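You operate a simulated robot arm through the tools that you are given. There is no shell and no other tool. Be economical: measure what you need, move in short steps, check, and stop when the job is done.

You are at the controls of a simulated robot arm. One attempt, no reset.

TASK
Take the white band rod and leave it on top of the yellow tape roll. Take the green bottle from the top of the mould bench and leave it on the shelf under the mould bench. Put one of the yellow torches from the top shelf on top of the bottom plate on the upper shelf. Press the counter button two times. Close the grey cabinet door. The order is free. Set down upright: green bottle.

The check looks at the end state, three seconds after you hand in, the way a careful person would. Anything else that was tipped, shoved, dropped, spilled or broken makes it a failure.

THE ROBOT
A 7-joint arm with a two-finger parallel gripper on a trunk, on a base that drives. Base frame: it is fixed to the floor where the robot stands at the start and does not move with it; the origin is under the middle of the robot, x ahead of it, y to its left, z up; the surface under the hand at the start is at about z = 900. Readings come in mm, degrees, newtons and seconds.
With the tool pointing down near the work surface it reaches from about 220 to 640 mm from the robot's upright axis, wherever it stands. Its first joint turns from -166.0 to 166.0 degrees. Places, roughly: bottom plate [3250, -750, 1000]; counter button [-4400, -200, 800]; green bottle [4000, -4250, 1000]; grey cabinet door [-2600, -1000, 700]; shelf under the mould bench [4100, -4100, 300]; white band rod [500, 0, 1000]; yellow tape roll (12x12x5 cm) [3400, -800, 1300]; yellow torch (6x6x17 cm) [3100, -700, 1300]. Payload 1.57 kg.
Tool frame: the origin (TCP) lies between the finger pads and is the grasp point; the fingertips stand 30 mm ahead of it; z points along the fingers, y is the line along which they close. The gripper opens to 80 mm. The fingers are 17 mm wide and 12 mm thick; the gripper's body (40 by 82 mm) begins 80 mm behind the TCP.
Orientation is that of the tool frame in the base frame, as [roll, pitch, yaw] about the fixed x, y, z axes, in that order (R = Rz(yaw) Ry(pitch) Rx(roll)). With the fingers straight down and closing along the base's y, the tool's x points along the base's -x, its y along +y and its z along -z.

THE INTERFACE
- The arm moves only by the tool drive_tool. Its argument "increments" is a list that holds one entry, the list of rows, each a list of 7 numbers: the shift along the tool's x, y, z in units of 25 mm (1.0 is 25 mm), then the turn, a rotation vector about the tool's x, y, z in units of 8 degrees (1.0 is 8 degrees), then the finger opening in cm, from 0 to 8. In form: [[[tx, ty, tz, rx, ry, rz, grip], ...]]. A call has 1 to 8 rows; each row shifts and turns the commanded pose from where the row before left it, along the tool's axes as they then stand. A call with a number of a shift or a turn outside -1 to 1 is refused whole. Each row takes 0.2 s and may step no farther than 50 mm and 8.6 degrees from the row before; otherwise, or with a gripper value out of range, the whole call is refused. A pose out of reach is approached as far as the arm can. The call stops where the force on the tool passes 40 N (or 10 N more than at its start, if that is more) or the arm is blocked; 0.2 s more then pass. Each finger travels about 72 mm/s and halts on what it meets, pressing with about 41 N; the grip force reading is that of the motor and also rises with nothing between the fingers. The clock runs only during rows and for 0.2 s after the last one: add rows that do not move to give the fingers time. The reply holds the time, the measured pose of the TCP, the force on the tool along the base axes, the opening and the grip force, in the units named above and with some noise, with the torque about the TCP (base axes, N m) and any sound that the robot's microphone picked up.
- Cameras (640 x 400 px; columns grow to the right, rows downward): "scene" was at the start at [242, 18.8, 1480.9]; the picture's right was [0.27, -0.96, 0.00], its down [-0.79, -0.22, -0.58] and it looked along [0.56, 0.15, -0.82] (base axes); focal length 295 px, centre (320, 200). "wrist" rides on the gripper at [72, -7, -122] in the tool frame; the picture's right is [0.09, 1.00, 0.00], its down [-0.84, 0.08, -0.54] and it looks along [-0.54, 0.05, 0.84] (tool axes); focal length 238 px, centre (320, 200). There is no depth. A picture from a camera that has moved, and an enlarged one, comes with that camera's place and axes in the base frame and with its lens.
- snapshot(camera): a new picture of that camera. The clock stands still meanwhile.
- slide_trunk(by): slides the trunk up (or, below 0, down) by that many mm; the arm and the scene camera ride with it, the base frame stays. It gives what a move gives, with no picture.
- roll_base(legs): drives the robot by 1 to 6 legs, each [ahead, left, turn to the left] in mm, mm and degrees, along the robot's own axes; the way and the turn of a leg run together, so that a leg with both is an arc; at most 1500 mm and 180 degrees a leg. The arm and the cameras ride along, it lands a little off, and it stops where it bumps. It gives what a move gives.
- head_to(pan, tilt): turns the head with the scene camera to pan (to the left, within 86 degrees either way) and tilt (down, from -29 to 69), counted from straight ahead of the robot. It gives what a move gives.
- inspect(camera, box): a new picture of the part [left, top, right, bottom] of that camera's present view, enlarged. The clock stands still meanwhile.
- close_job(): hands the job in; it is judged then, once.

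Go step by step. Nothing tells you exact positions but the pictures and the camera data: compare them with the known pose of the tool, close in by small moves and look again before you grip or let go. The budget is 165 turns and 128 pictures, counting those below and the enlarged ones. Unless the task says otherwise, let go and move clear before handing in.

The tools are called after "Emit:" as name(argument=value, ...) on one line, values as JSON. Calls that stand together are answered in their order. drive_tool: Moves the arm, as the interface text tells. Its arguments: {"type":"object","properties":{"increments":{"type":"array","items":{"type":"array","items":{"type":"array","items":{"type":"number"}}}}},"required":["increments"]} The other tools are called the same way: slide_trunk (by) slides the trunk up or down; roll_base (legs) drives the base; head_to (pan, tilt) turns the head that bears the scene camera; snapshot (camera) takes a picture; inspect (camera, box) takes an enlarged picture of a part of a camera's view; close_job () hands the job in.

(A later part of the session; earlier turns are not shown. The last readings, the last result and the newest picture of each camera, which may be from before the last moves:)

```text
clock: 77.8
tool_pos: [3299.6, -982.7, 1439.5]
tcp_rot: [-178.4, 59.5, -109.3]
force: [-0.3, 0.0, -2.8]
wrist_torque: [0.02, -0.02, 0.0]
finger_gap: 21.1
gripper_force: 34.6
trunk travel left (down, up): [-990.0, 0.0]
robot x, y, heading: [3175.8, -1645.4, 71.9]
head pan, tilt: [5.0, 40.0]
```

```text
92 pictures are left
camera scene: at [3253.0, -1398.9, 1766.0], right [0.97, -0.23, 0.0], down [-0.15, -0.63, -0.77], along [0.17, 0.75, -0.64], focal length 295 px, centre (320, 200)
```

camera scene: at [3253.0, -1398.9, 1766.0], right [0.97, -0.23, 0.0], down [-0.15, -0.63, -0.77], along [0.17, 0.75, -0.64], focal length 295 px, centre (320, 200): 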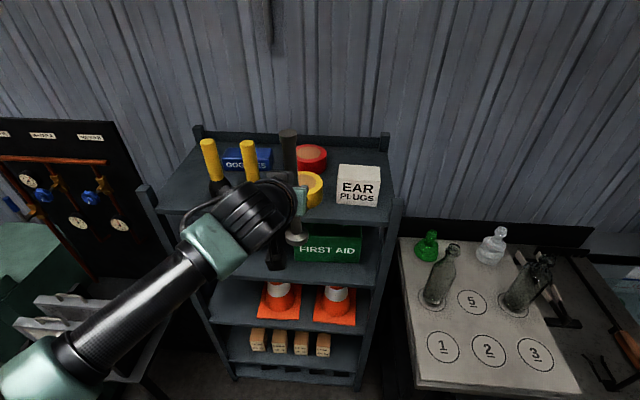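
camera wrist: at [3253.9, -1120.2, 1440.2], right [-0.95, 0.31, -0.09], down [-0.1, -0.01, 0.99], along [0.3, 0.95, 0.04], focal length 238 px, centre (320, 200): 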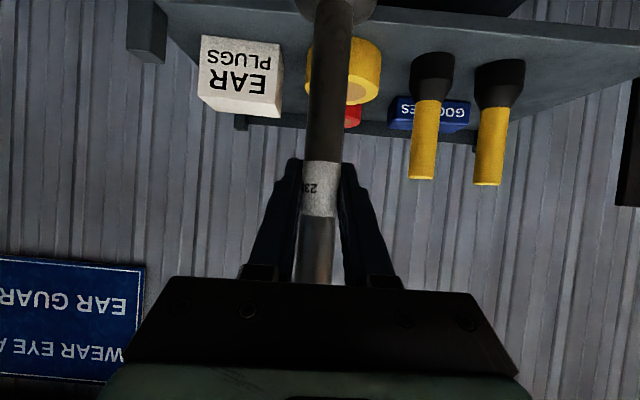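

Two views put the roll centre at about (3356, -730). I'll step left about 22 mm, go partway forward and look again.

Emit:
roll_base(legs=[[150, 22, 0]])

Emit:
snapshot(camera="wrist")

Emit:
head_to(pan=-5, tilt=42)

Emit:
snapshot(camera="scene")

```text
clock: 79.1
tool_pos: [3323.6, -837.8, 1442.3]
tcp_rot: [-178.6, 59.7, -109.4]
force: [0.0, -0.1, -3.4]
wrist_torque: [0.0, 0.0, -0.01]
finger_gap: 21.3
gripper_force: 34.5
trunk travel left (down, up): [-990.0, 0.0]
robot x, y, heading: [3203.6, -1494.4, 71.5]
head pan, tilt: [5.0, 40.0]
```

```text
91 pictures are left
camera wrist: at [3280.4, -972.3, 1440.3], right [-0.95, 0.31, -0.09], down [-0.1, -0.01, 0.99], along [0.3, 0.95, 0.04], focal length 238 px, centre (320, 200)
```

wrist: 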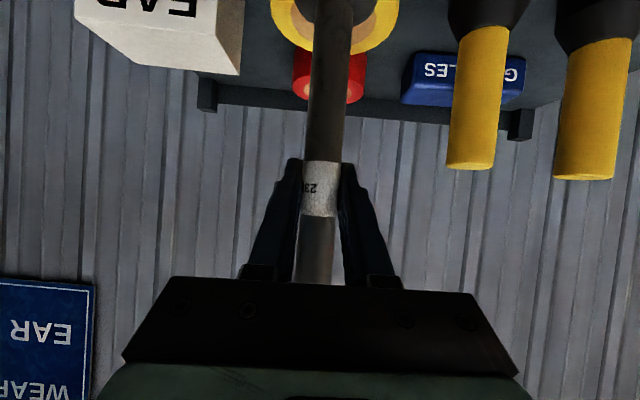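

```text
clock: 79.8
tool_pos: [3324.5, -834.4, 1439.5]
tcp_rot: [-178.5, 59.5, -109.4]
force: [0.1, 0.2, -3.1]
wrist_torque: [-0.02, 0.01, 0.03]
finger_gap: 21.0
gripper_force: 34.3
trunk travel left (down, up): [-990.0, 0.0]
robot x, y, heading: [3202.8, -1499.0, 71.6]
head pan, tilt: [-5.0, 42.0]
```

```text
90 pictures are left
camera scene: at [3292.0, -1256.6, 1763.1], right [0.92, -0.39, 0.0], down [-0.26, -0.62, -0.74], along [0.29, 0.68, -0.67], focal length 295 px, centre (320, 200)
```

scene: 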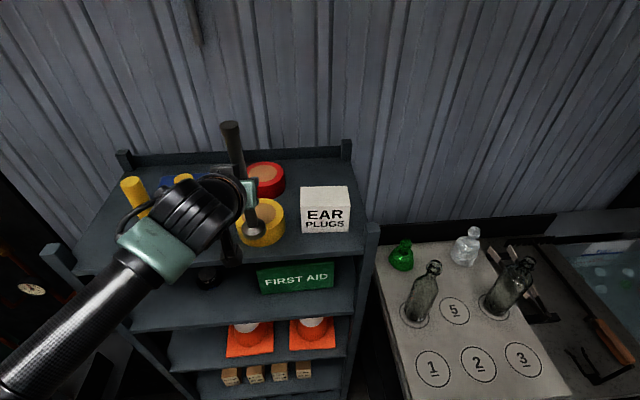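

Both views now agree on the roll centre at about (3354, -754). I'll reach forward 87 mm with the arm, then check before lowering.

Emit:
drive_tool(increments=[[[-0.435, -0.03, 0.753, 0, 0, 0, 1], [-0.435, -0.03, 0.753, 0, 0, 0, 1], [-0.435, -0.03, 0.753, 0, 0, 0, 1], [-0.435, -0.03, 0.753, 0, 0, 0, 1], [0, 0, 0, 0, 0, 0, 1]]])

Emit:
inspect(camera="scene", box=[200, 110, 360, 260])

Emit:
snapshot(camera="wrist")

```text
clock: 81.0
tool_pos: [3357.7, -755.4, 1440.4]
tcp_rot: [-178.5, 59.5, -109.4]
force: [-0.4, -0.5, -3.8]
wrist_torque: [0.0, -0.01, -0.04]
finger_gap: 21.2
gripper_force: 34.9
trunk travel left (down, up): [-990.0, 0.0]
robot x, y, heading: [3206.3, -1497.8, 71.7]
head pan, tilt: [-5.0, 42.0]
```

```text
2.67 times, centred on (280, 185) of scene
camera zoom: at [3291.5, -1257.9, 1763.3], right [0.92, -0.39, 0.0], down [-0.26, -0.62, -0.74], along [0.29, 0.68, -0.67], focal length 787 px, centre (427, 240)
```

zoom: 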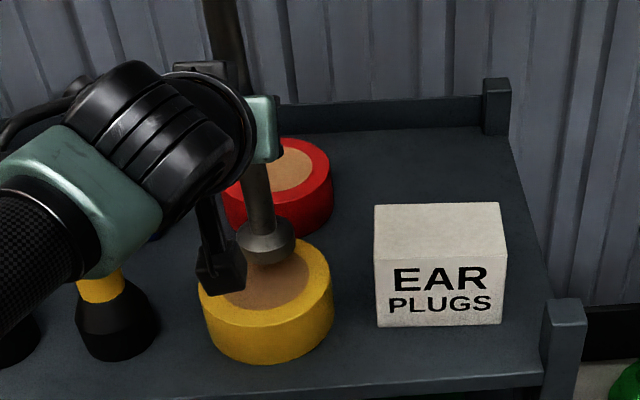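

```text
88 pictures are left
camera wrist: at [3314.1, -889.4, 1439.7], right [-0.95, 0.31, -0.09], down [-0.1, -0.01, 0.99], along [0.3, 0.95, 0.04], focal length 238 px, centre (320, 200)
```

wrist: 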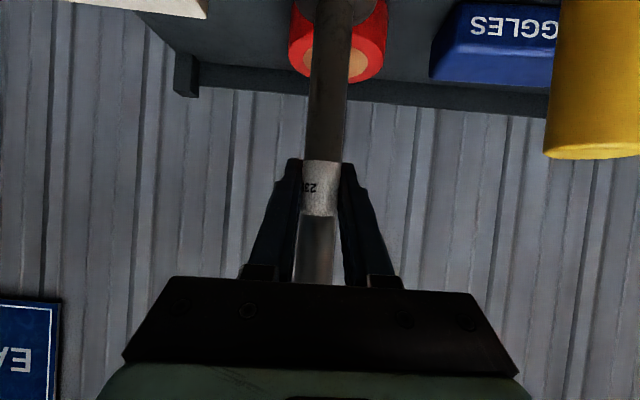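

The rod is above the roll's centre within about 8 mm. I'll lower it about 42 mm and then in small steps until contact shows in the force.

Emit:
drive_tool(increments=[[[0.5, 0, 0.29, 0, 0, 0, 1], [0.5, 0, 0.29, 0, 0, 0, 1], [0.433, 0, 0.25, 0, 0, 0, 1], [0.07, 0, 0.04, 0, 0, 0, 1], [0.07, 0, 0.04, 0, 0, 0, 1], [0, 0, 0, 0, 0, 0, 1]]])

Emit:
inspect(camera="scene", box=[200, 110, 360, 260])

```text
clock: 82.5
tool_pos: [3357.9, -757.4, 1406.6]
tcp_rot: [-178.3, 60.7, -109.3]
force: [0.9, 4.1, 35.2]
wrist_torque: [0.04, 0.51, -0.15]
finger_gap: 21.0
gripper_force: 34.3
trunk travel left (down, up): [-990.0, 0.0]
robot x, y, heading: [3204.9, -1498.8, 71.7]
head pan, tilt: [-5.0, 42.0]
```

```text
2.67 times, centred on (280, 185) of scene
camera zoom: at [3290.8, -1263.3, 1764.4], right [0.92, -0.39, 0.0], down [-0.26, -0.61, -0.75], along [0.29, 0.69, -0.67], focal length 787 px, centre (427, 240)
```

zoom: 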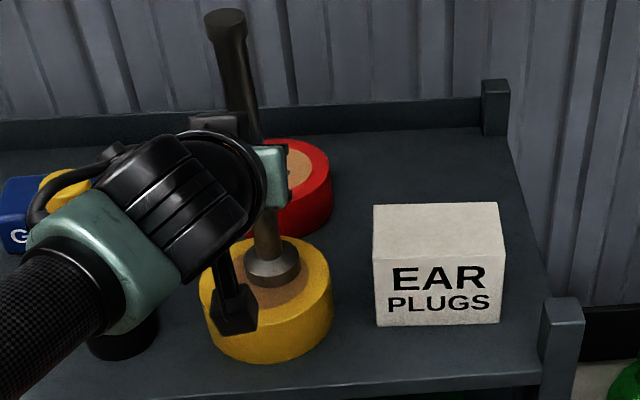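

The rod touches the roll sooner than I estimated (top at about 1286) and is pressing. I'll ease up until the force is near zero.

Emit:
drive_tool(increments=[[[-0.1, 0, -0.06, 0, 0, 0, 1], [-0.1, 0, -0.06, 0, 0, 0, 1], [0, 0, 0, 0, 0, 0, 1]]])

```text
clock: 83.2
tool_pos: [3359.3, -756.0, 1406.7]
tcp_rot: [-178.3, 60.1, -109.3]
force: [2.8, 5.7, 22.3]
wrist_torque: [0.55, 0.19, -0.08]
finger_gap: 21.1
gripper_force: 34.1
trunk travel left (down, up): [-990.0, 0.0]
robot x, y, heading: [3203.8, -1496.6, 72.0]
head pan, tilt: [-5.0, 42.0]
```

Emit:
drive_tool(increments=[[[-0.1, 0, -0.06, 0, 0, 0, 1], [-0.07, 0, -0.04, 0, 0, 0, 1], [0, 0, 0, 0, 0, 0, 1]]])

Emit:
inspect(camera="scene", box=[200, 110, 360, 260])

```text
clock: 84.0
tool_pos: [3359.3, -757.7, 1407.7]
tcp_rot: [-178.2, 59.7, -109.3]
force: [2.3, 4.5, 12.1]
wrist_torque: [0.66, -0.1, -0.12]
finger_gap: 21.2
gripper_force: 34.5
trunk travel left (down, up): [-990.0, 0.0]
robot x, y, heading: [3202.4, -1495.9, 72.1]
head pan, tilt: [-5.0, 42.0]
```

```text
2.67 times, centred on (280, 185) of scene
camera zoom: at [3292.0, -1259.4, 1763.5], right [0.92, -0.39, 0.0], down [-0.26, -0.61, -0.74], along [0.29, 0.68, -0.67], focal length 787 px, centre (427, 240)
```

zoom: 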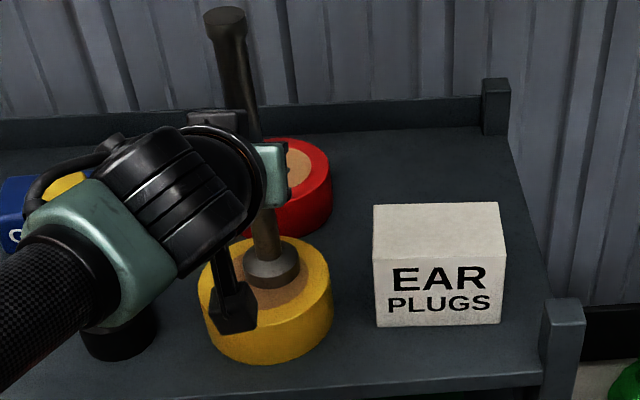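

Emit:
drive_tool(increments=[[[-0.1, 0, -0.06, 0, 0, 0, 1], [0, 0, 0, 0, 0, 0, 1]]])

```text
clock: 84.7
tool_pos: [3358.0, -757.2, 1407.3]
tcp_rot: [-178.5, 59.4, -109.3]
force: [1.6, -1.4, 0.7]
wrist_torque: [-0.05, -0.06, -0.05]
finger_gap: 20.9
gripper_force: 33.9
trunk travel left (down, up): [-990.0, 0.0]
robot x, y, heading: [3200.0, -1497.4, 71.8]
head pan, tilt: [-5.0, 42.0]
```

The force is near zero and the rod is standing on the roll. I'll open the fingers, then retreat level.

Emit:
drive_tool(increments=[[[0, 0, 0, 0, 0, 0, 3], [0, 0, 0, 0, 0, 0, 5], [0, 0, 0, 0, 0, 0, 6.5], [0, 0, 0, 0, 0, 0, 6.5], [0, 0, 0, 0, 0, 0, 6.5]]])

Emit:
inspect(camera="scene", box=[200, 110, 360, 260])

Emit:
drive_tool(increments=[[[0.4, 0, -0.69, 0, 0, 0, 6.5], [0.5, 0, -0.86, 0, 0, 0, 6.5], [0.5, 0, -0.86, 0, 0, 0, 6.5], [0.5, 0, -0.86, 0, 0, 0, 6.5], [0, 0, 0, 0, 0, 0, 6.5]]])

Emit:
inspect(camera="scene", box=[200, 110, 360, 260])

```text
clock: 85.8
tool_pos: [3358.9, -757.1, 1409.4]
tcp_rot: [-178.6, 59.7, -109.4]
force: [-0.2, 0.8, 0.2]
wrist_torque: [-0.01, -0.01, 0.0]
finger_gap: 65.2
gripper_force: 0.2
trunk travel left (down, up): [-990.0, 0.0]
robot x, y, heading: [3203.8, -1496.9, 71.7]
head pan, tilt: [-5.0, 42.0]
```

```text
2.67 times, centred on (280, 185) of scene
camera zoom: at [3291.8, -1258.3, 1763.4], right [0.92, -0.39, 0.0], down [-0.26, -0.61, -0.74], along [0.29, 0.68, -0.67], focal length 787 px, centre (427, 240)
```

zoom: 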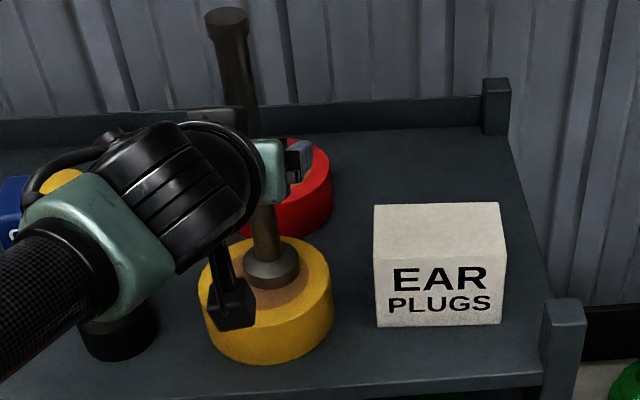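

```text
clock: 87.0
tool_pos: [3324.6, -845.3, 1408.4]
tcp_rot: [-178.5, 59.6, -109.4]
force: [-0.9, 0.9, 0.0]
wrist_torque: [0.01, -0.01, 0.01]
finger_gap: 65.0
gripper_force: 0.1
trunk travel left (down, up): [-990.0, 0.0]
robot x, y, heading: [3207.2, -1496.1, 71.9]
head pan, tilt: [-5.0, 42.0]
```

```text
2.67 times, centred on (280, 185) of scene
camera zoom: at [3292.1, -1257.9, 1763.3], right [0.92, -0.39, 0.0], down [-0.26, -0.62, -0.74], along [0.29, 0.68, -0.67], focal length 787 px, centre (427, 240)
```

zoom: 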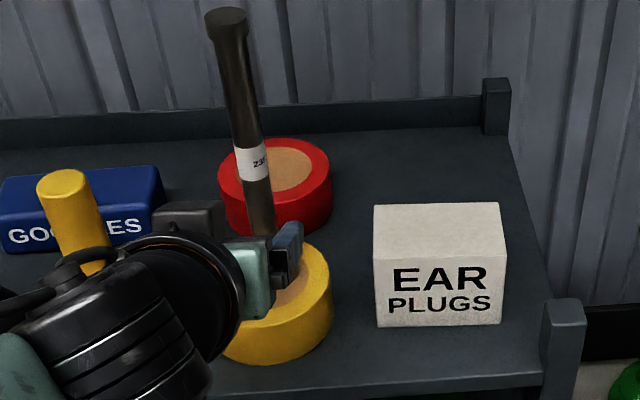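

The rod stands steady on the yellow roll. Next is the left torch, at about (3135, -688). I'll back off, strafe left, lower to grip height, and flatten the tool to about 75 degrees so the hand later fits between the shelves.

Emit:
roll_base(legs=[[-120, 0, 0], [0, 230, 0]])

Emit:
drive_tool(increments=[[[0, 0, 0, 0, -1, 0, 8], [0, 0, 0, 0, -0.9, 0, 8], [0, 0, 0, 0, 0, 0, 8]]])

Emit:
slide_trunk(by=-95)

Emit:
snapshot(camera="wrist")

Emit:
snapshot(camera="scene")

```text
clock: 89.6
tool_pos: [3072.1, -887.6, 1408.7]
tcp_rot: [-178.6, 59.6, -109.4]
force: [-0.4, -0.3, -0.6]
wrist_torque: [-0.01, 0.01, 0.01]
finger_gap: 65.0
gripper_force: 0.2
trunk travel left (down, up): [-990.0, 0.0]
robot x, y, heading: [2951.0, -1539.0, 72.0]
head pan, tilt: [-5.0, 42.0]
```

```text
clock: 90.4
tool_pos: [3071.4, -887.4, 1408.7]
tcp_rot: [-177.6, 74.9, -108.2]
force: [0.7, -0.3, 0.1]
wrist_torque: [-0.01, -0.01, 0.04]
finger_gap: 80.3
gripper_force: 0.1
trunk travel left (down, up): [-990.0, 0.0]
robot x, y, heading: [2949.3, -1537.9, 71.9]
head pan, tilt: [-5.0, 42.0]
```

```text
clock: 91.7
tool_pos: [3070.2, -887.0, 1314.0]
tcp_rot: [-177.0, 74.8, -107.8]
force: [1.0, -0.5, 0.4]
wrist_torque: [-0.02, 0.0, -0.02]
finger_gap: 79.9
gripper_force: 0.0
trunk travel left (down, up): [-895.0, 95.0]
robot x, y, heading: [2954.9, -1536.2, 71.9]
head pan, tilt: [-5.0, 42.0]
```

```text
83 pictures are left
camera wrist: at [3029.3, -1016.6, 1275.4], right [-0.94, 0.33, -0.1], down [-0.19, -0.25, 0.95], along [0.28, 0.91, 0.3], focal length 238 px, centre (320, 200)
```

wrist: 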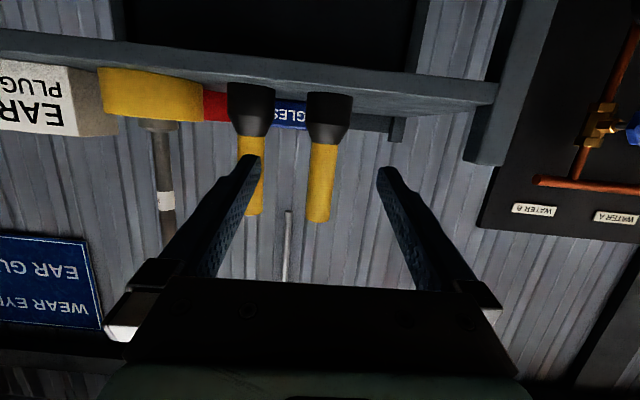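

```text
82 pictures are left
camera scene: at [3038.2, -1299.6, 1668.4], right [0.92, -0.39, 0.0], down [-0.26, -0.62, -0.74], along [0.29, 0.68, -0.67], focal length 295 px, centre (320, 200)
```

scene: 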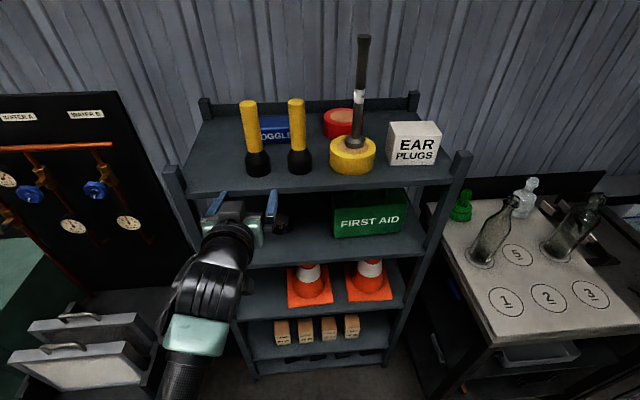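

Torch 1 is at about (3130, -700), almost straight ahead of the hand. I'll drive forward 150 mm and check.

Emit:
roll_base(legs=[[150, 0, 0]])

Emit:
snapshot(camera="wrist")

Emit:
inspect(camera="scene", box=[160, 100, 360, 260])

```text
clock: 93.1
tool_pos: [3114.6, -741.3, 1313.9]
tcp_rot: [-177.1, 74.9, -107.5]
force: [-0.9, 0.6, 1.0]
wrist_torque: [-0.01, 0.01, 0.01]
finger_gap: 79.9
gripper_force: 0.0
trunk travel left (down, up): [-895.0, 95.0]
robot x, y, heading: [2997.9, -1389.7, 72.0]
head pan, tilt: [-5.0, 42.0]
```

```text
81 pictures are left
camera wrist: at [3074.5, -871.3, 1275.8], right [-0.94, 0.32, -0.1], down [-0.19, -0.26, 0.95], along [0.28, 0.91, 0.3], focal length 238 px, centre (320, 200)
```

wrist: 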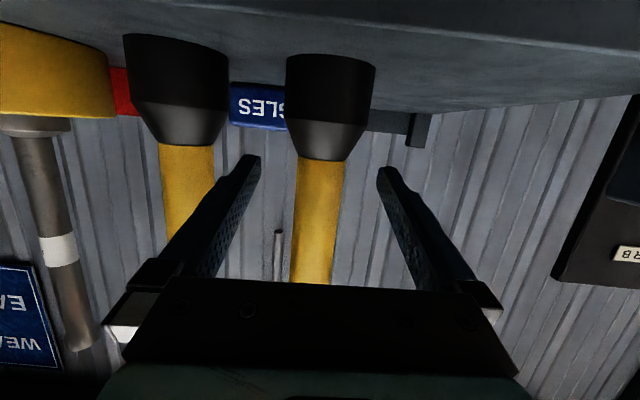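

```text
2.50 times, centred on (260, 180) of scene
camera zoom: at [3084.4, -1154.6, 1668.6], right [0.92, -0.39, 0.0], down [-0.26, -0.62, -0.74], along [0.29, 0.69, -0.67], focal length 738 px, centre (470, 250)
```

zoom: 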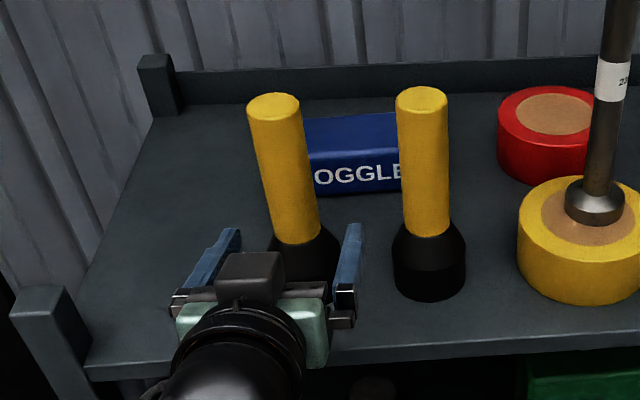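

Emit:
drive_tool(increments=[[[-0.383, -0.04, 0.81, 0, 0, 0, 8], [-0.383, -0.04, 0.81, 0, 0, 0, 8], [0, 0, 0, 0, 0, 0, 8]]])

Emit:
snapshot(camera="wrist")

Emit:
inspect(camera="scene", box=[160, 100, 360, 260])

```text
clock: 93.9
tool_pos: [3132.5, -699.8, 1322.5]
tcp_rot: [-177.1, 74.9, -107.5]
force: [0.0, -0.3, -0.1]
wrist_torque: [0.0, 0.03, -0.01]
finger_gap: 80.0
gripper_force: 0.1
trunk travel left (down, up): [-895.0, 95.0]
robot x, y, heading: [2998.7, -1390.7, 72.1]
head pan, tilt: [-5.0, 42.0]
```

```text
79 pictures are left
camera wrist: at [3092.4, -829.1, 1284.0], right [-0.94, 0.32, -0.1], down [-0.19, -0.25, 0.95], along [0.28, 0.91, 0.3], focal length 238 px, centre (320, 200)
```

wrist: 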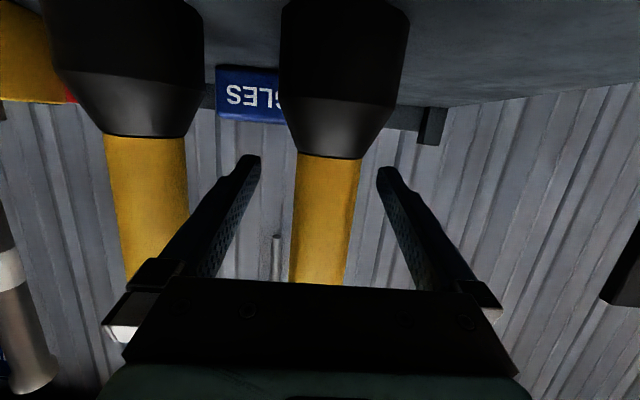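

```text
2.50 times, centred on (260, 180) of scene
camera zoom: at [3084.6, -1154.0, 1668.4], right [0.92, -0.39, 0.0], down [-0.26, -0.62, -0.74], along [0.29, 0.68, -0.67], focal length 738 px, centre (470, 250)
```

zoom: 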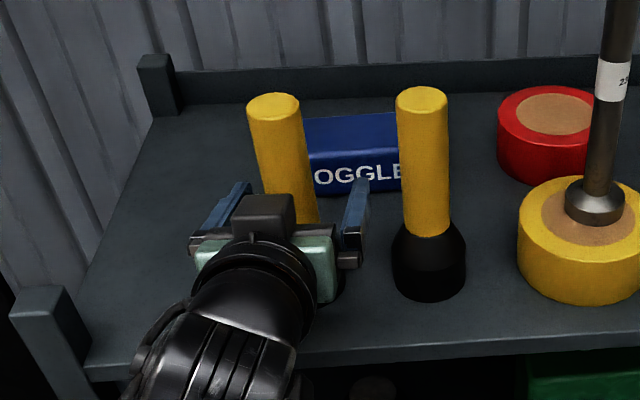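

The depth matches. I'll nudge 4 mm left and close on the torch.

Emit:
drive_tool(increments=[[[0, 0.15, 0, 0, 0, 0, 8], [0, 0, 0, 0, 0, 0, 4.5], [0, 0, 0, 0, 0, 0, 2.5], [0, 0, 0, 0, 0, 0, 2.5], [0, 0, 0, 0, 0, 0, 2.5], [0, 0, 0, 0, 0, 0, 2.5]]])

Emit:
drive_tool(increments=[[[-0.483, 0, -0.13, 0, 0, 0, 2.5], [-0.966, 0, -0.259, 0, 0, 0, 2.5], [0, 0, 0, 0, 0, 0, 2.5]]])

Emit:
snapshot(camera="wrist")

```text
clock: 95.3
tool_pos: [3129.0, -697.8, 1321.6]
tcp_rot: [-177.2, 74.9, -107.7]
force: [0.2, 0.8, 1.4]
wrist_torque: [0.01, 0.1, 0.01]
finger_gap: 35.1
gripper_force: 41.5
trunk travel left (down, up): [-895.0, 95.0]
robot x, y, heading: [2999.6, -1392.5, 72.2]
head pan, tilt: [-5.0, 42.0]
```

```text
clock: 96.1
tool_pos: [3128.9, -700.3, 1359.4]
tcp_rot: [-177.1, 74.8, -107.7]
force: [0.5, 0.8, -1.2]
wrist_torque: [0.01, 0.01, -0.01]
finger_gap: 35.1
gripper_force: 41.9
trunk travel left (down, up): [-895.0, 95.0]
robot x, y, heading: [2999.8, -1391.0, 71.9]
head pan, tilt: [-5.0, 42.0]
```

```text
77 pictures are left
camera wrist: at [3088.6, -829.0, 1321.7], right [-0.94, 0.32, -0.1], down [-0.19, -0.25, 0.95], along [0.28, 0.91, 0.3], focal length 238 px, centre (320, 200)
```

wrist: 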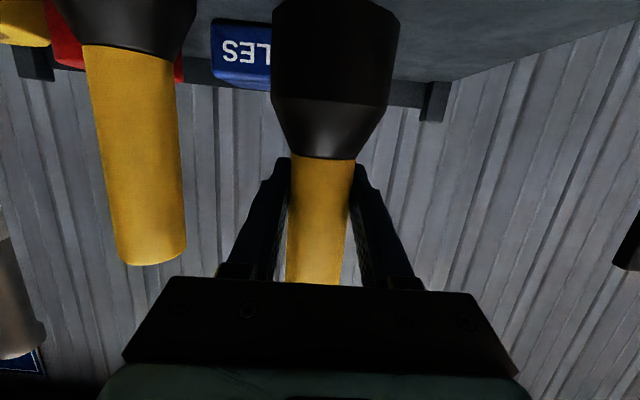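

The torch is lifted. I'll back out, lower the trunk to the upper shelf level, and find the plate.

Emit:
roll_base(legs=[[-260, 0, 0]])

Emit:
slide_trunk(by=-265)

Emit:
snapshot(camera="wrist")

Emit:
head_to(pan=-10, tilt=35)

Emit:
snapshot(camera="scene")

```text
clock: 97.9
tool_pos: [3051.0, -944.0, 1360.9]
tcp_rot: [-177.1, 74.8, -107.8]
force: [-0.1, 0.4, -2.7]
wrist_torque: [0.01, 0.03, -0.01]
finger_gap: 35.0
gripper_force: 41.1
trunk travel left (down, up): [-895.0, 95.0]
robot x, y, heading: [2916.9, -1637.5, 71.6]
head pan, tilt: [-5.0, 42.0]
```

```text
clock: 100.7
tool_pos: [3050.5, -945.4, 1095.5]
tcp_rot: [-177.0, 74.8, -107.9]
force: [0.9, 0.2, -2.1]
wrist_torque: [0.02, 0.04, 0.01]
finger_gap: 35.2
gripper_force: 41.0
trunk travel left (down, up): [-630.0, 360.0]
robot x, y, heading: [2918.1, -1636.2, 71.7]
head pan, tilt: [-5.0, 42.0]
```

```text
76 pictures are left
camera wrist: at [3010.6, -1074.5, 1056.7], right [-0.94, 0.33, -0.1], down [-0.19, -0.25, 0.95], along [0.28, 0.91, 0.3], focal length 238 px, centre (320, 200)
```

wrist: 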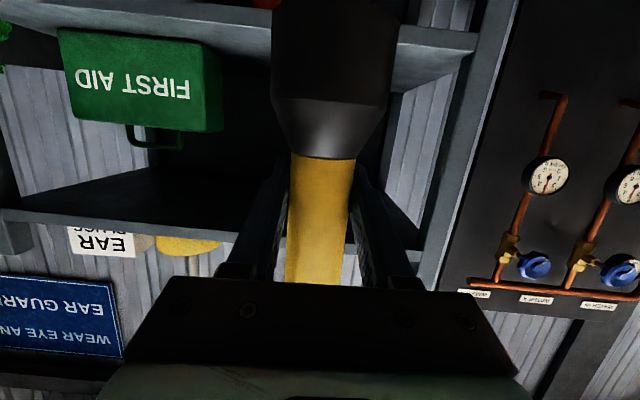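

```text
clock: 101.3
tool_pos: [3051.4, -944.7, 1094.4]
tcp_rot: [-177.1, 74.8, -107.8]
force: [-0.6, 0.8, -2.3]
wrist_torque: [0.01, 0.06, -0.04]
finger_gap: 35.2
gripper_force: 40.2
trunk travel left (down, up): [-630.0, 360.0]
robot x, y, heading: [2917.2, -1637.9, 71.9]
head pan, tilt: [-10.0, 35.0]
```

```text
75 pictures are left
camera scene: at [3014.6, -1397.8, 1413.7], right [0.88, -0.47, 0.0], down [-0.27, -0.51, -0.82], along [0.39, 0.72, -0.57], focal length 295 px, centre (320, 200)
```

scene: 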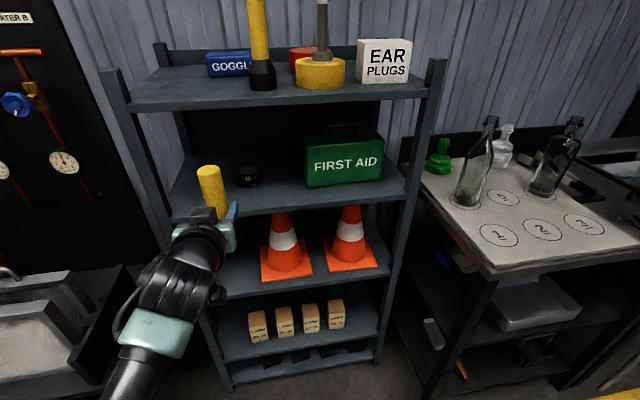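

Emit:
inspect(camera="scene", box=[180, 140, 320, 230])

```text
4.44 times, centred on (250, 185) of scene
camera zoom: at [3014.6, -1397.8, 1413.7], right [0.88, -0.47, 0.0], down [-0.27, -0.51, -0.82], along [0.39, 0.72, -0.57], focal length 1312 px, centre (631, 267)
```

zoom: 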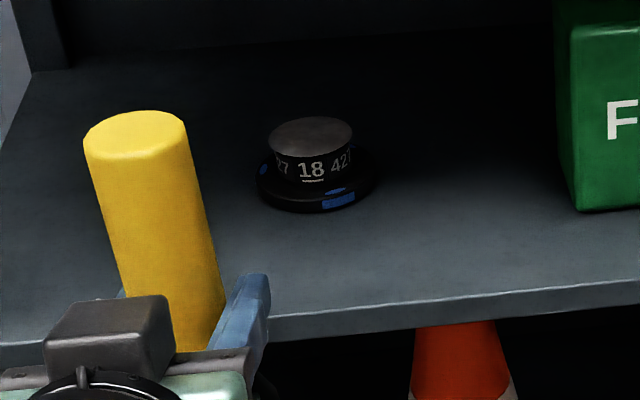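

The plate top is triangulated at about (3183, -651, 1003). I'll raise 10 mm, step right 34 mm, go forward part of the way and look.

Emit:
slide_trunk(by=10)

Emit:
roll_base(legs=[[0, -34, 0], [200, 0, 0]])

Emit:
snapshot(camera="wrist")

Emit:
inspect(camera="scene", box=[160, 60, 360, 260])

```text
clock: 101.9
tool_pos: [3051.8, -944.3, 1103.4]
tcp_rot: [-177.1, 74.7, -107.8]
force: [0.7, 0.9, -2.6]
wrist_torque: [0.02, 0.0, 0.0]
finger_gap: 35.3
gripper_force: 40.0
trunk travel left (down, up): [-640.0, 350.0]
robot x, y, heading: [2918.9, -1636.5, 71.9]
head pan, tilt: [-10.0, 35.0]
```

```text
clock: 104.0
tool_pos: [3145.0, -762.8, 1103.2]
tcp_rot: [-177.1, 74.8, -107.7]
force: [-0.3, -0.1, -2.6]
wrist_torque: [0.05, 0.04, 0.03]
finger_gap: 35.2
gripper_force: 41.2
trunk travel left (down, up): [-640.0, 350.0]
robot x, y, heading: [3011.7, -1456.9, 72.3]
head pan, tilt: [-10.0, 35.0]
```

```text
73 pictures are left
camera wrist: at [3104.9, -893.3, 1066.4], right [-0.94, 0.33, -0.1], down [-0.19, -0.25, 0.95], along [0.28, 0.91, 0.3], focal length 238 px, centre (320, 200)
```

wrist: 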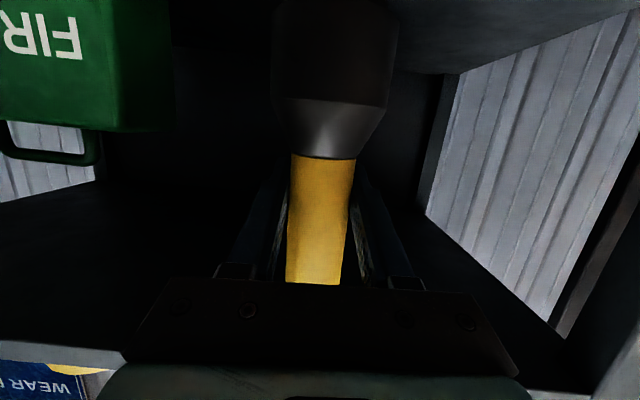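

```text
2.00 times, centred on (260, 160) of scene
camera zoom: at [3109.3, -1216.5, 1423.6], right [0.88, -0.47, 0.0], down [-0.27, -0.51, -0.82], along [0.38, 0.72, -0.57], focal length 590 px, centre (440, 280)
```

zoom: 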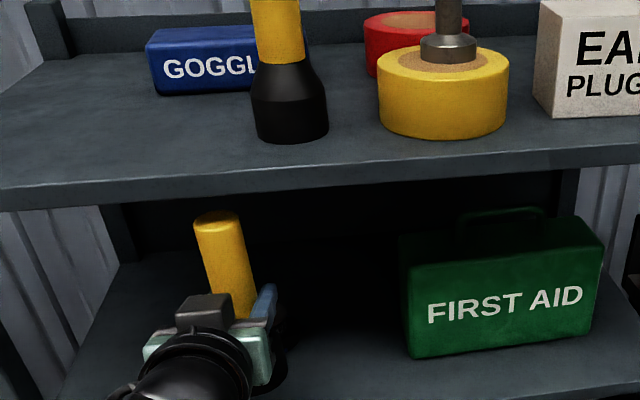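

The hand is in line, and the plate's rim shows just right of the finger where expected. I'll drive the last 115 mm forward.

Emit:
roll_base(legs=[[115, 0, 0]])

Emit:
head_to(pan=-25, tilt=40)

Emit:
snapshot(camera="scene")

```text
clock: 105.2
tool_pos: [3181.9, -653.6, 1105.3]
tcp_rot: [-177.2, 74.8, -107.8]
force: [0.2, 0.3, -2.1]
wrist_torque: [0.01, 0.02, 0.03]
finger_gap: 35.1
gripper_force: 41.0
trunk travel left (down, up): [-640.0, 350.0]
robot x, y, heading: [3052.2, -1343.8, 71.9]
head pan, tilt: [-10.0, 35.0]
```

```text
clock: 106.0
tool_pos: [3180.4, -653.6, 1104.7]
tcp_rot: [-177.1, 74.8, -107.7]
force: [-0.6, 0.6, -1.1]
wrist_torque: [0.05, 0.01, 0.01]
finger_gap: 34.9
gripper_force: 40.9
trunk travel left (down, up): [-640.0, 350.0]
robot x, y, heading: [3047.7, -1344.4, 72.1]
head pan, tilt: [-25.0, 40.0]
```

```text
71 pictures are left
camera scene: at [3161.1, -1122.9, 1416.3], right [0.73, -0.68, 0.0], down [-0.44, -0.47, -0.77], along [0.52, 0.56, -0.64], focal length 295 px, centre (320, 200)
```

scene: 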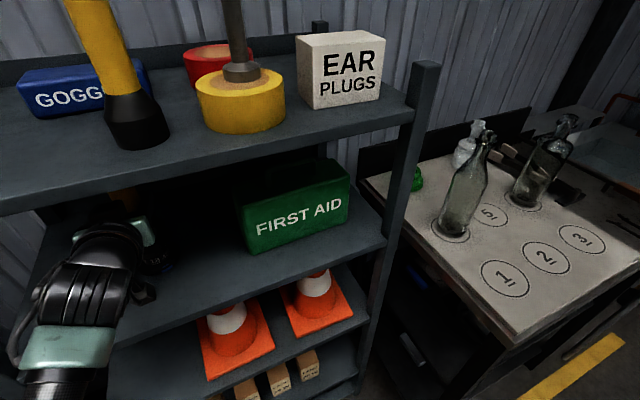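

Emit:
inspect(camera="scene", box=[70, 180, 230, 310])

```text
3.08 times, centred on (150, 245) of scene
camera zoom: at [3161.1, -1122.9, 1416.3], right [0.73, -0.68, 0.0], down [-0.44, -0.47, -0.77], along [0.52, 0.56, -0.64], focal length 908 px, centre (843, 62)
```

zoom: 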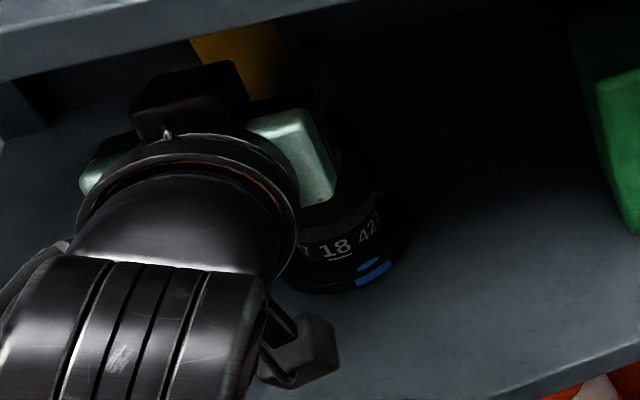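

The torch head is just above the plate. I'll lower in small steps, watching the force.

Emit:
drive_tool(increments=[[[0.27, 0, 0.073, 0, 0, 0, 2.5], [0.193, 0, 0.052, 0, 0, 0, 2.5], [0, 0, 0, 0, 0, 0, 2.5]]])

Emit:
drive_tool(increments=[[[0.097, 0, 0.026, 0, 0, 0, 2.5], [0, 0, 0, 0, 0, 0, 2.5]]])

Emit:
drive_tool(increments=[[[0.097, 0, 0.026, 0, 0, 0, 2.5], [0, 0, 0, 0, 0, 0, 2.5]]])

```text
clock: 106.8
tool_pos: [3180.4, -654.8, 1093.8]
tcp_rot: [-177.1, 74.7, -107.7]
force: [0.1, -0.1, -2.6]
wrist_torque: [-0.02, -0.02, 0.0]
finger_gap: 35.2
gripper_force: 40.4
trunk travel left (down, up): [-640.0, 350.0]
robot x, y, heading: [3043.7, -1342.3, 72.0]
head pan, tilt: [-25.0, 40.0]
```

```text
clock: 107.4
tool_pos: [3180.8, -653.3, 1090.8]
tcp_rot: [-177.2, 74.7, -107.7]
force: [0.3, -0.5, -1.4]
wrist_torque: [0.02, 0.02, 0.01]
finger_gap: 34.9
gripper_force: 41.1
trunk travel left (down, up): [-640.0, 350.0]
robot x, y, heading: [3050.7, -1350.6, 71.8]
head pan, tilt: [-25.0, 40.0]
```

```text
clock: 108.0
tool_pos: [3180.2, -654.5, 1088.6]
tcp_rot: [-177.2, 74.7, -107.8]
force: [-0.3, -0.3, -1.7]
wrist_torque: [-0.02, 0.0, 0.04]
finger_gap: 35.3
gripper_force: 40.4
trunk travel left (down, up): [-640.0, 350.0]
robot x, y, heading: [3044.4, -1349.5, 71.9]
head pan, tilt: [-25.0, 40.0]
```

Emit:
drive_tool(increments=[[[0.097, 0, 0.026, 0, 0, 0, 2.5], [0, 0, 0, 0, 0, 0, 2.5]]])

Emit:
drive_tool(increments=[[[0.097, 0, 0.026, 0, 0, 0, 2.5], [0, 0, 0, 0, 0, 0, 2.5]]])

Emit:
drive_tool(increments=[[[0.097, 0, 0.026, 0, 0, 0, 2.5], [0, 0, 0, 0, 0, 0, 2.5]]])

Emit:
inspect(camera="scene", box=[90, 190, 190, 290])

```text
clock: 108.6
tool_pos: [3180.5, -655.2, 1085.2]
tcp_rot: [-177.3, 74.9, -107.8]
force: [-0.4, -0.5, -2.3]
wrist_torque: [0.04, -0.03, 0.0]
finger_gap: 34.8
gripper_force: 41.0
trunk travel left (down, up): [-640.0, 350.0]
robot x, y, heading: [3047.0, -1345.5, 72.1]
head pan, tilt: [-25.0, 40.0]
```

```text
clock: 109.2
tool_pos: [3180.9, -654.8, 1083.4]
tcp_rot: [-177.1, 74.8, -107.6]
force: [-0.2, -0.4, -3.2]
wrist_torque: [-0.02, -0.01, -0.04]
finger_gap: 35.1
gripper_force: 40.6
trunk travel left (down, up): [-640.0, 350.0]
robot x, y, heading: [3049.9, -1345.3, 72.2]
head pan, tilt: [-25.0, 40.0]
```

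```text
clock: 109.8
tool_pos: [3178.9, -654.3, 1080.1]
tcp_rot: [-177.1, 74.8, -107.6]
force: [0.0, 0.9, -2.4]
wrist_torque: [0.01, -0.01, 0.0]
finger_gap: 35.2
gripper_force: 40.4
trunk travel left (down, up): [-640.0, 350.0]
robot x, y, heading: [3050.9, -1345.3, 71.9]
head pan, tilt: [-25.0, 40.0]
```

```text
4.00 times, centred on (140, 240) of scene
camera zoom: at [3161.2, -1122.8, 1416.2], right [0.73, -0.68, 0.0], down [-0.44, -0.47, -0.77], along [0.52, 0.56, -0.64], focal length 1180 px, centre (1040, 40)
```

zoom: 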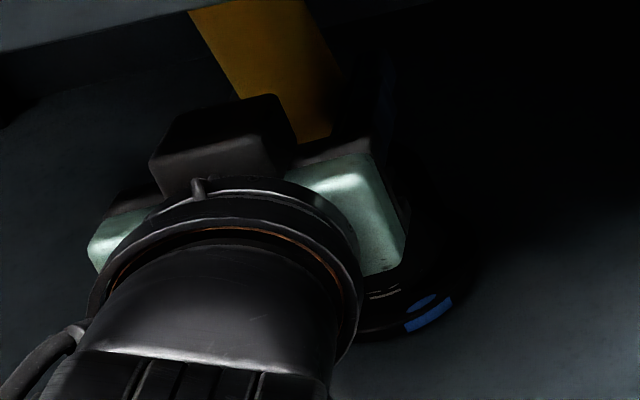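

Emit:
drive_tool(increments=[[[0.097, 0, 0.026, 0, 0, 0, 2.5], [0, 0, 0, 0, 0, 0, 2.5]]])

Emit:
drive_tool(increments=[[[0.097, 0, 0.026, 0, 0, 0, 2.5], [0, 0, 0, 0, 0, 0, 2.5]]])

Emit:
drive_tool(increments=[[[0.097, 0, 0.026, 0, 0, 0, 2.5], [0, 0, 0, 0, 0, 0, 2.5]]])

Emit:
snapshot(camera="wrist")

```text
clock: 110.4
tool_pos: [3180.8, -653.1, 1076.9]
tcp_rot: [-177.4, 74.9, -107.7]
force: [-0.2, 0.6, -1.1]
wrist_torque: [0.1, 0.06, -0.02]
finger_gap: 34.8
gripper_force: 40.9
trunk travel left (down, up): [-640.0, 350.0]
robot x, y, heading: [3049.7, -1346.8, 71.7]
head pan, tilt: [-25.0, 40.0]
```

```text
clock: 111.0
tool_pos: [3181.3, -654.3, 1077.8]
tcp_rot: [-177.4, 75.1, -108.0]
force: [-0.7, 1.4, 7.5]
wrist_torque: [0.26, 0.34, -0.07]
finger_gap: 35.0
gripper_force: 40.6
trunk travel left (down, up): [-640.0, 350.0]
robot x, y, heading: [3046.5, -1349.3, 72.2]
head pan, tilt: [-25.0, 40.0]
```

```text
clock: 111.6
tool_pos: [3180.8, -655.6, 1078.5]
tcp_rot: [-177.9, 75.5, -108.4]
force: [0.8, 5.1, 19.6]
wrist_torque: [0.55, 0.53, -0.17]
finger_gap: 34.7
gripper_force: 40.9
trunk travel left (down, up): [-640.0, 350.0]
robot x, y, heading: [3047.2, -1345.7, 71.9]
head pan, tilt: [-25.0, 40.0]
```

```text
68 pictures are left
camera wrist: at [3139.8, -783.8, 1038.1], right [-0.94, 0.33, -0.1], down [-0.19, -0.26, 0.95], along [0.28, 0.91, 0.31], focal length 238 px, centre (320, 200)
```

wrist: 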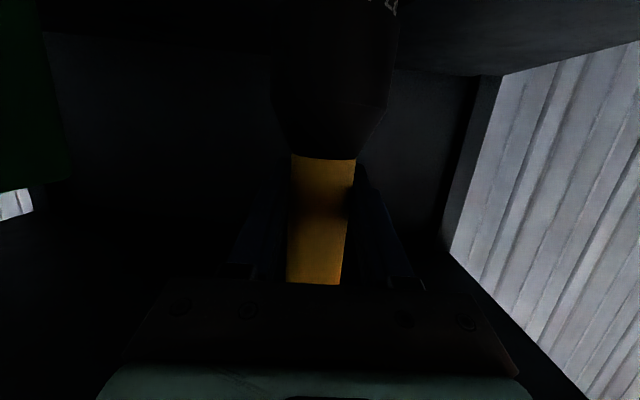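

Contact with the plate at TCP z of about 1078. I'll relieve the press and check the torch–plate alignment in the wrist view.

Emit:
drive_tool(increments=[[[-0.097, 0, -0.026, 0, 0, 0, 2.5], [-0.097, 0, -0.026, 0, 0, 0, 2.5], [0, 0, 0, 0, 0, 0, 2.5]]])

Emit:
inspect(camera="wrist", box=[260, 0, 420, 100])

```text
clock: 112.4
tool_pos: [3180.6, -654.2, 1078.7]
tcp_rot: [-177.1, 74.9, -107.6]
force: [0.3, 4.1, 10.7]
wrist_torque: [0.54, 0.32, -0.11]
finger_gap: 34.8
gripper_force: 41.0
trunk travel left (down, up): [-640.0, 350.0]
robot x, y, heading: [3047.7, -1344.5, 72.1]
head pan, tilt: [-25.0, 40.0]
```

```text
4.00 times, centred on (340, 50) of wrist
camera zoom: at [3140.1, -784.5, 1039.6], right [-0.94, 0.32, -0.1], down [-0.19, -0.25, 0.95], along [0.28, 0.91, 0.3], focal length 953 px, centre (240, 800)
```

zoom: 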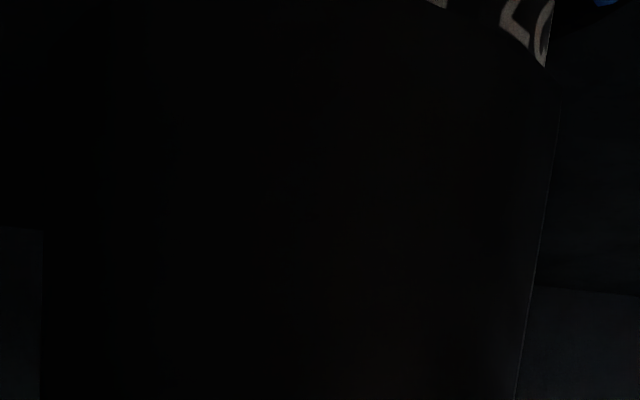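

The torch is centred on the plate within a few mm. I'll relieve the rest of the force and release.

Emit:
drive_tool(increments=[[[-0.08, 0, -0.022, 0, 0, 0, 2.5], [0, 0, 0, 0, 0, 0, 2.5]]])

```text
clock: 113.0
tool_pos: [3181.4, -653.3, 1077.9]
tcp_rot: [-176.8, 74.6, -107.3]
force: [-1.2, -0.1, 2.6]
wrist_torque: [0.15, 0.16, -0.01]
finger_gap: 34.9
gripper_force: 41.3
trunk travel left (down, up): [-640.0, 350.0]
robot x, y, heading: [3050.0, -1347.3, 72.0]
head pan, tilt: [-25.0, 40.0]
```

Emit:
drive_tool(increments=[[[0, 0, 0, 0, 0, 0, 4.2], [0, 0, 0, 0, 0, 0, 5], [0, 0, 0, 0, 0, 0, 6.5], [0, 0, 0, 0, 0, 0, 6.5], [0, 0, 0, 0, 0, 0, 6.5]]])

Emit:
roll_base(legs=[[-300, 0, 0]])

Emit:
head_to(pan=-5, tilt=30)

Emit:
snapshot(camera="scene")

```text
clock: 114.2
tool_pos: [3180.2, -655.5, 1079.2]
tcp_rot: [-177.1, 74.8, -107.7]
force: [0.0, -0.4, -0.1]
wrist_torque: [0.01, -0.02, -0.02]
finger_gap: 65.2
gripper_force: 0.0
trunk travel left (down, up): [-640.0, 350.0]
robot x, y, heading: [3052.1, -1342.0, 71.9]
head pan, tilt: [-25.0, 40.0]
```

```text
clock: 116.2
tool_pos: [3085.8, -938.7, 1079.6]
tcp_rot: [-177.1, 74.9, -107.4]
force: [-0.4, 0.0, 0.5]
wrist_torque: [-0.02, -0.01, -0.01]
finger_gap: 65.0
gripper_force: 0.0
trunk travel left (down, up): [-640.0, 350.0]
robot x, y, heading: [2959.6, -1633.4, 72.5]
head pan, tilt: [-25.0, 40.0]
```

```text
clock: 117.0
tool_pos: [3086.0, -937.8, 1078.8]
tcp_rot: [-177.2, 74.9, -107.4]
force: [-0.8, 0.6, 0.3]
wrist_torque: [-0.02, 0.02, -0.02]
finger_gap: 65.3
gripper_force: 0.1
trunk travel left (down, up): [-640.0, 350.0]
robot x, y, heading: [2956.7, -1628.8, 72.3]
head pan, tilt: [-5.0, 30.0]
```

```text
66 pictures are left
camera scene: at [3045.9, -1386.1, 1431.6], right [0.92, -0.39, 0.0], down [-0.19, -0.46, -0.87], along [0.33, 0.8, -0.5], focal length 295 px, centre (320, 200)
```

scene: 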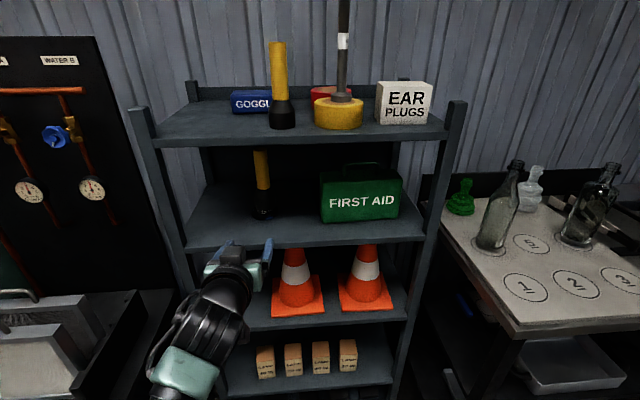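

Emit:
inspect(camera="scene", box=[220, 140, 310, 240])

Emit:
head_to(pan=-80, tilt=20)

Emit:
snapshot(camera="scene")

```text
4.00 times, centred on (265, 190) of scene
camera zoom: at [3045.9, -1386.1, 1431.6], right [0.92, -0.39, 0.0], down [-0.19, -0.46, -0.87], along [0.33, 0.8, -0.5], focal length 1180 px, centre (540, 240)
```

zoom: 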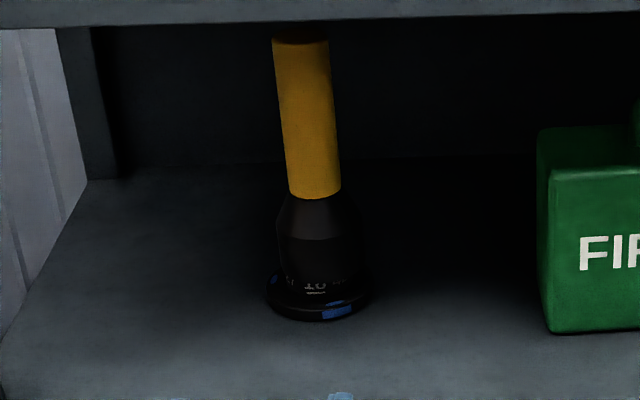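

```text
clock: 118.5
tool_pos: [3085.7, -937.0, 1080.5]
tcp_rot: [-177.1, 74.8, -107.3]
force: [0.2, -0.1, 0.2]
wrist_torque: [-0.01, -0.01, 0.0]
finger_gap: 65.0
gripper_force: 0.0
trunk travel left (down, up): [-640.0, 350.0]
robot x, y, heading: [2955.8, -1626.3, 72.4]
head pan, tilt: [-80.0, 20.0]
```

```text
64 pictures are left
camera scene: at [3103.2, -1481.9, 1447.7], right [-0.13, -0.99, 0.0], down [-0.34, 0.05, -0.94], along [0.93, -0.13, -0.34], focal length 295 px, centre (320, 200)
```

scene: 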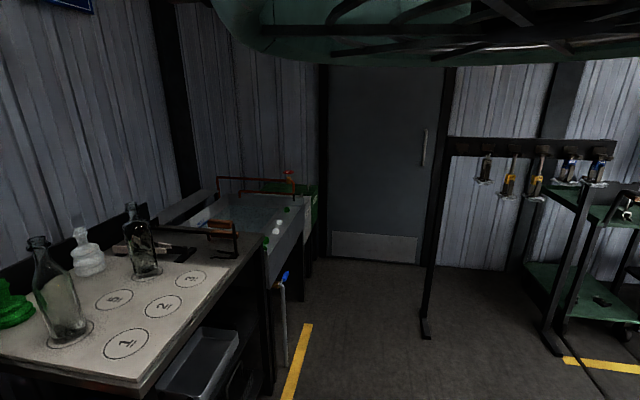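

The torch stands upright on the plate. Next is the green bottle at the mould bench: I'll back away, turn right and look at the route.

Emit:
roll_base(legs=[[-300, 0, 0], [0, 0, -125]])

Emit:
head_to(pan=0, tilt=18)

Emit:
snapshot(camera="scene")

```text
clock: 125.7
tool_pos: [3367.2, -2411.4, 1079.8]
tcp_rot: [-177.1, 74.8, 128.7]
force: [0.6, 0.3, -0.2]
wrist_torque: [0.0, 0.0, -0.02]
finger_gap: 64.9
gripper_force: 0.0
trunk travel left (down, up): [-640.0, 350.0]
robot x, y, heading: [2870.3, -1914.6, -51.7]
head pan, tilt: [-80.0, 20.0]
```

```text
clock: 127.2
tool_pos: [3368.1, -2411.2, 1078.8]
tcp_rot: [-177.1, 74.7, 128.6]
force: [-0.1, 0.5, -0.2]
wrist_torque: [-0.01, 0.02, 0.01]
finger_gap: 65.0
gripper_force: 0.0
trunk travel left (down, up): [-640.0, 350.0]
robot x, y, heading: [2864.1, -1912.0, -51.9]
head pan, tilt: [0.0, 18.0]
```

```text
63 pictures are left
camera scene: at [3031.1, -2124.1, 1451.0], right [-0.79, -0.62, 0.0], down [-0.19, 0.24, -0.95], along [0.59, -0.75, -0.31], focal length 295 px, centre (320, 200)
```

scene: 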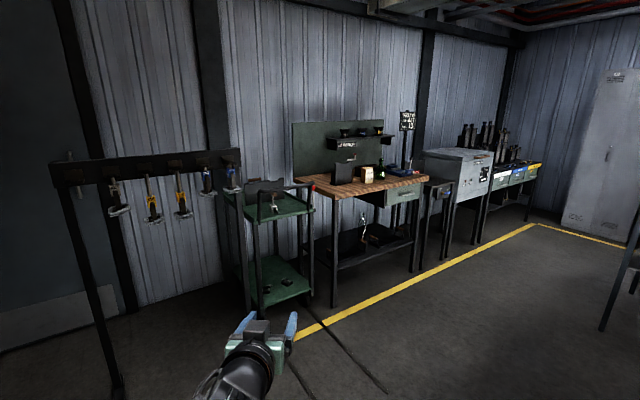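

Emit:
inspect(camera="scene", box=[280, 100, 440, 290])

Emit:
inspect(camera="scene", box=[310, 145, 410, 205])

```text
2.11 times, centred on (360, 195) of scene
camera zoom: at [3031.1, -2124.1, 1451.0], right [-0.79, -0.62, 0.0], down [-0.19, 0.24, -0.95], along [0.59, -0.75, -0.31], focal length 621 px, centre (236, 210)
```

zoom: 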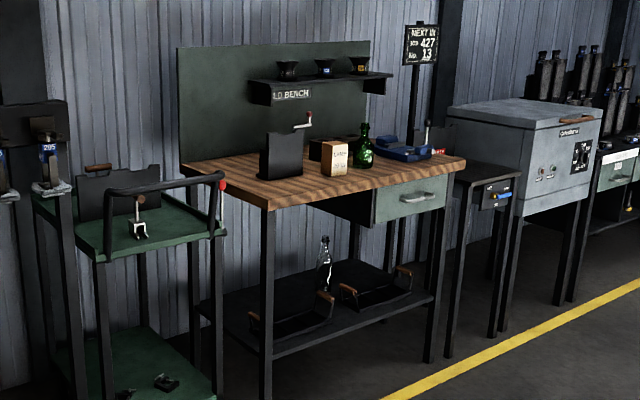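

```text
6.40 times, centred on (360, 175) of scene
camera zoom: at [3031.1, -2124.1, 1451.0], right [-0.79, -0.62, 0.0], down [-0.19, 0.24, -0.95], along [0.59, -0.75, -0.31], focal length 1888 px, centre (64, 360)
```

zoom: 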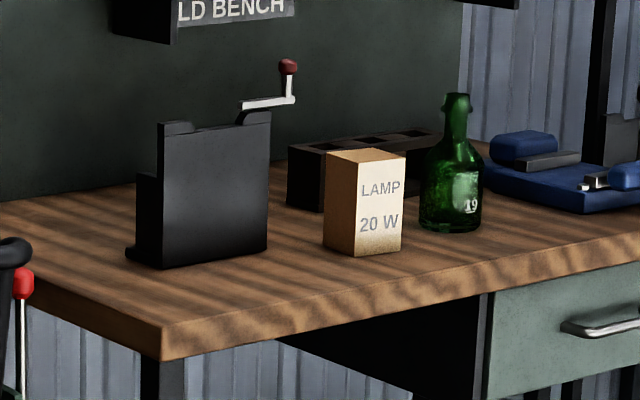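

The green bottle stands near (4042, -4168), facing the room along roughly a -18 degree heading. I'll check to the right for clearance before driving.

Emit:
head_to(pan=-60, tilt=25)

Emit:
snapshot(camera="scene")

```text
clock: 128.5
tool_pos: [3369.1, -2410.9, 1079.5]
tcp_rot: [-177.1, 74.8, 128.6]
force: [0.6, -0.3, -0.4]
wrist_torque: [0.01, 0.0, -0.02]
finger_gap: 65.2
gripper_force: 0.1
trunk travel left (down, up): [-640.0, 350.0]
robot x, y, heading: [2864.3, -1915.7, -51.4]
head pan, tilt: [-60.0, 25.0]
```

```text
60 pictures are left
camera scene: at [2939.3, -2136.5, 1439.6], right [-0.93, 0.37, 0.0], down [0.16, 0.39, -0.91], along [-0.33, -0.84, -0.42], focal length 295 px, centre (320, 200)
```

scene: 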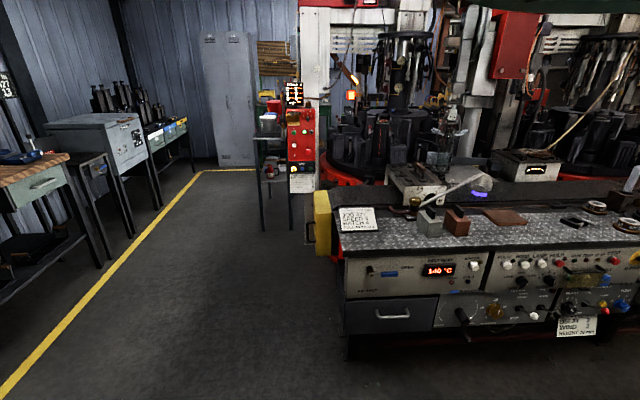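

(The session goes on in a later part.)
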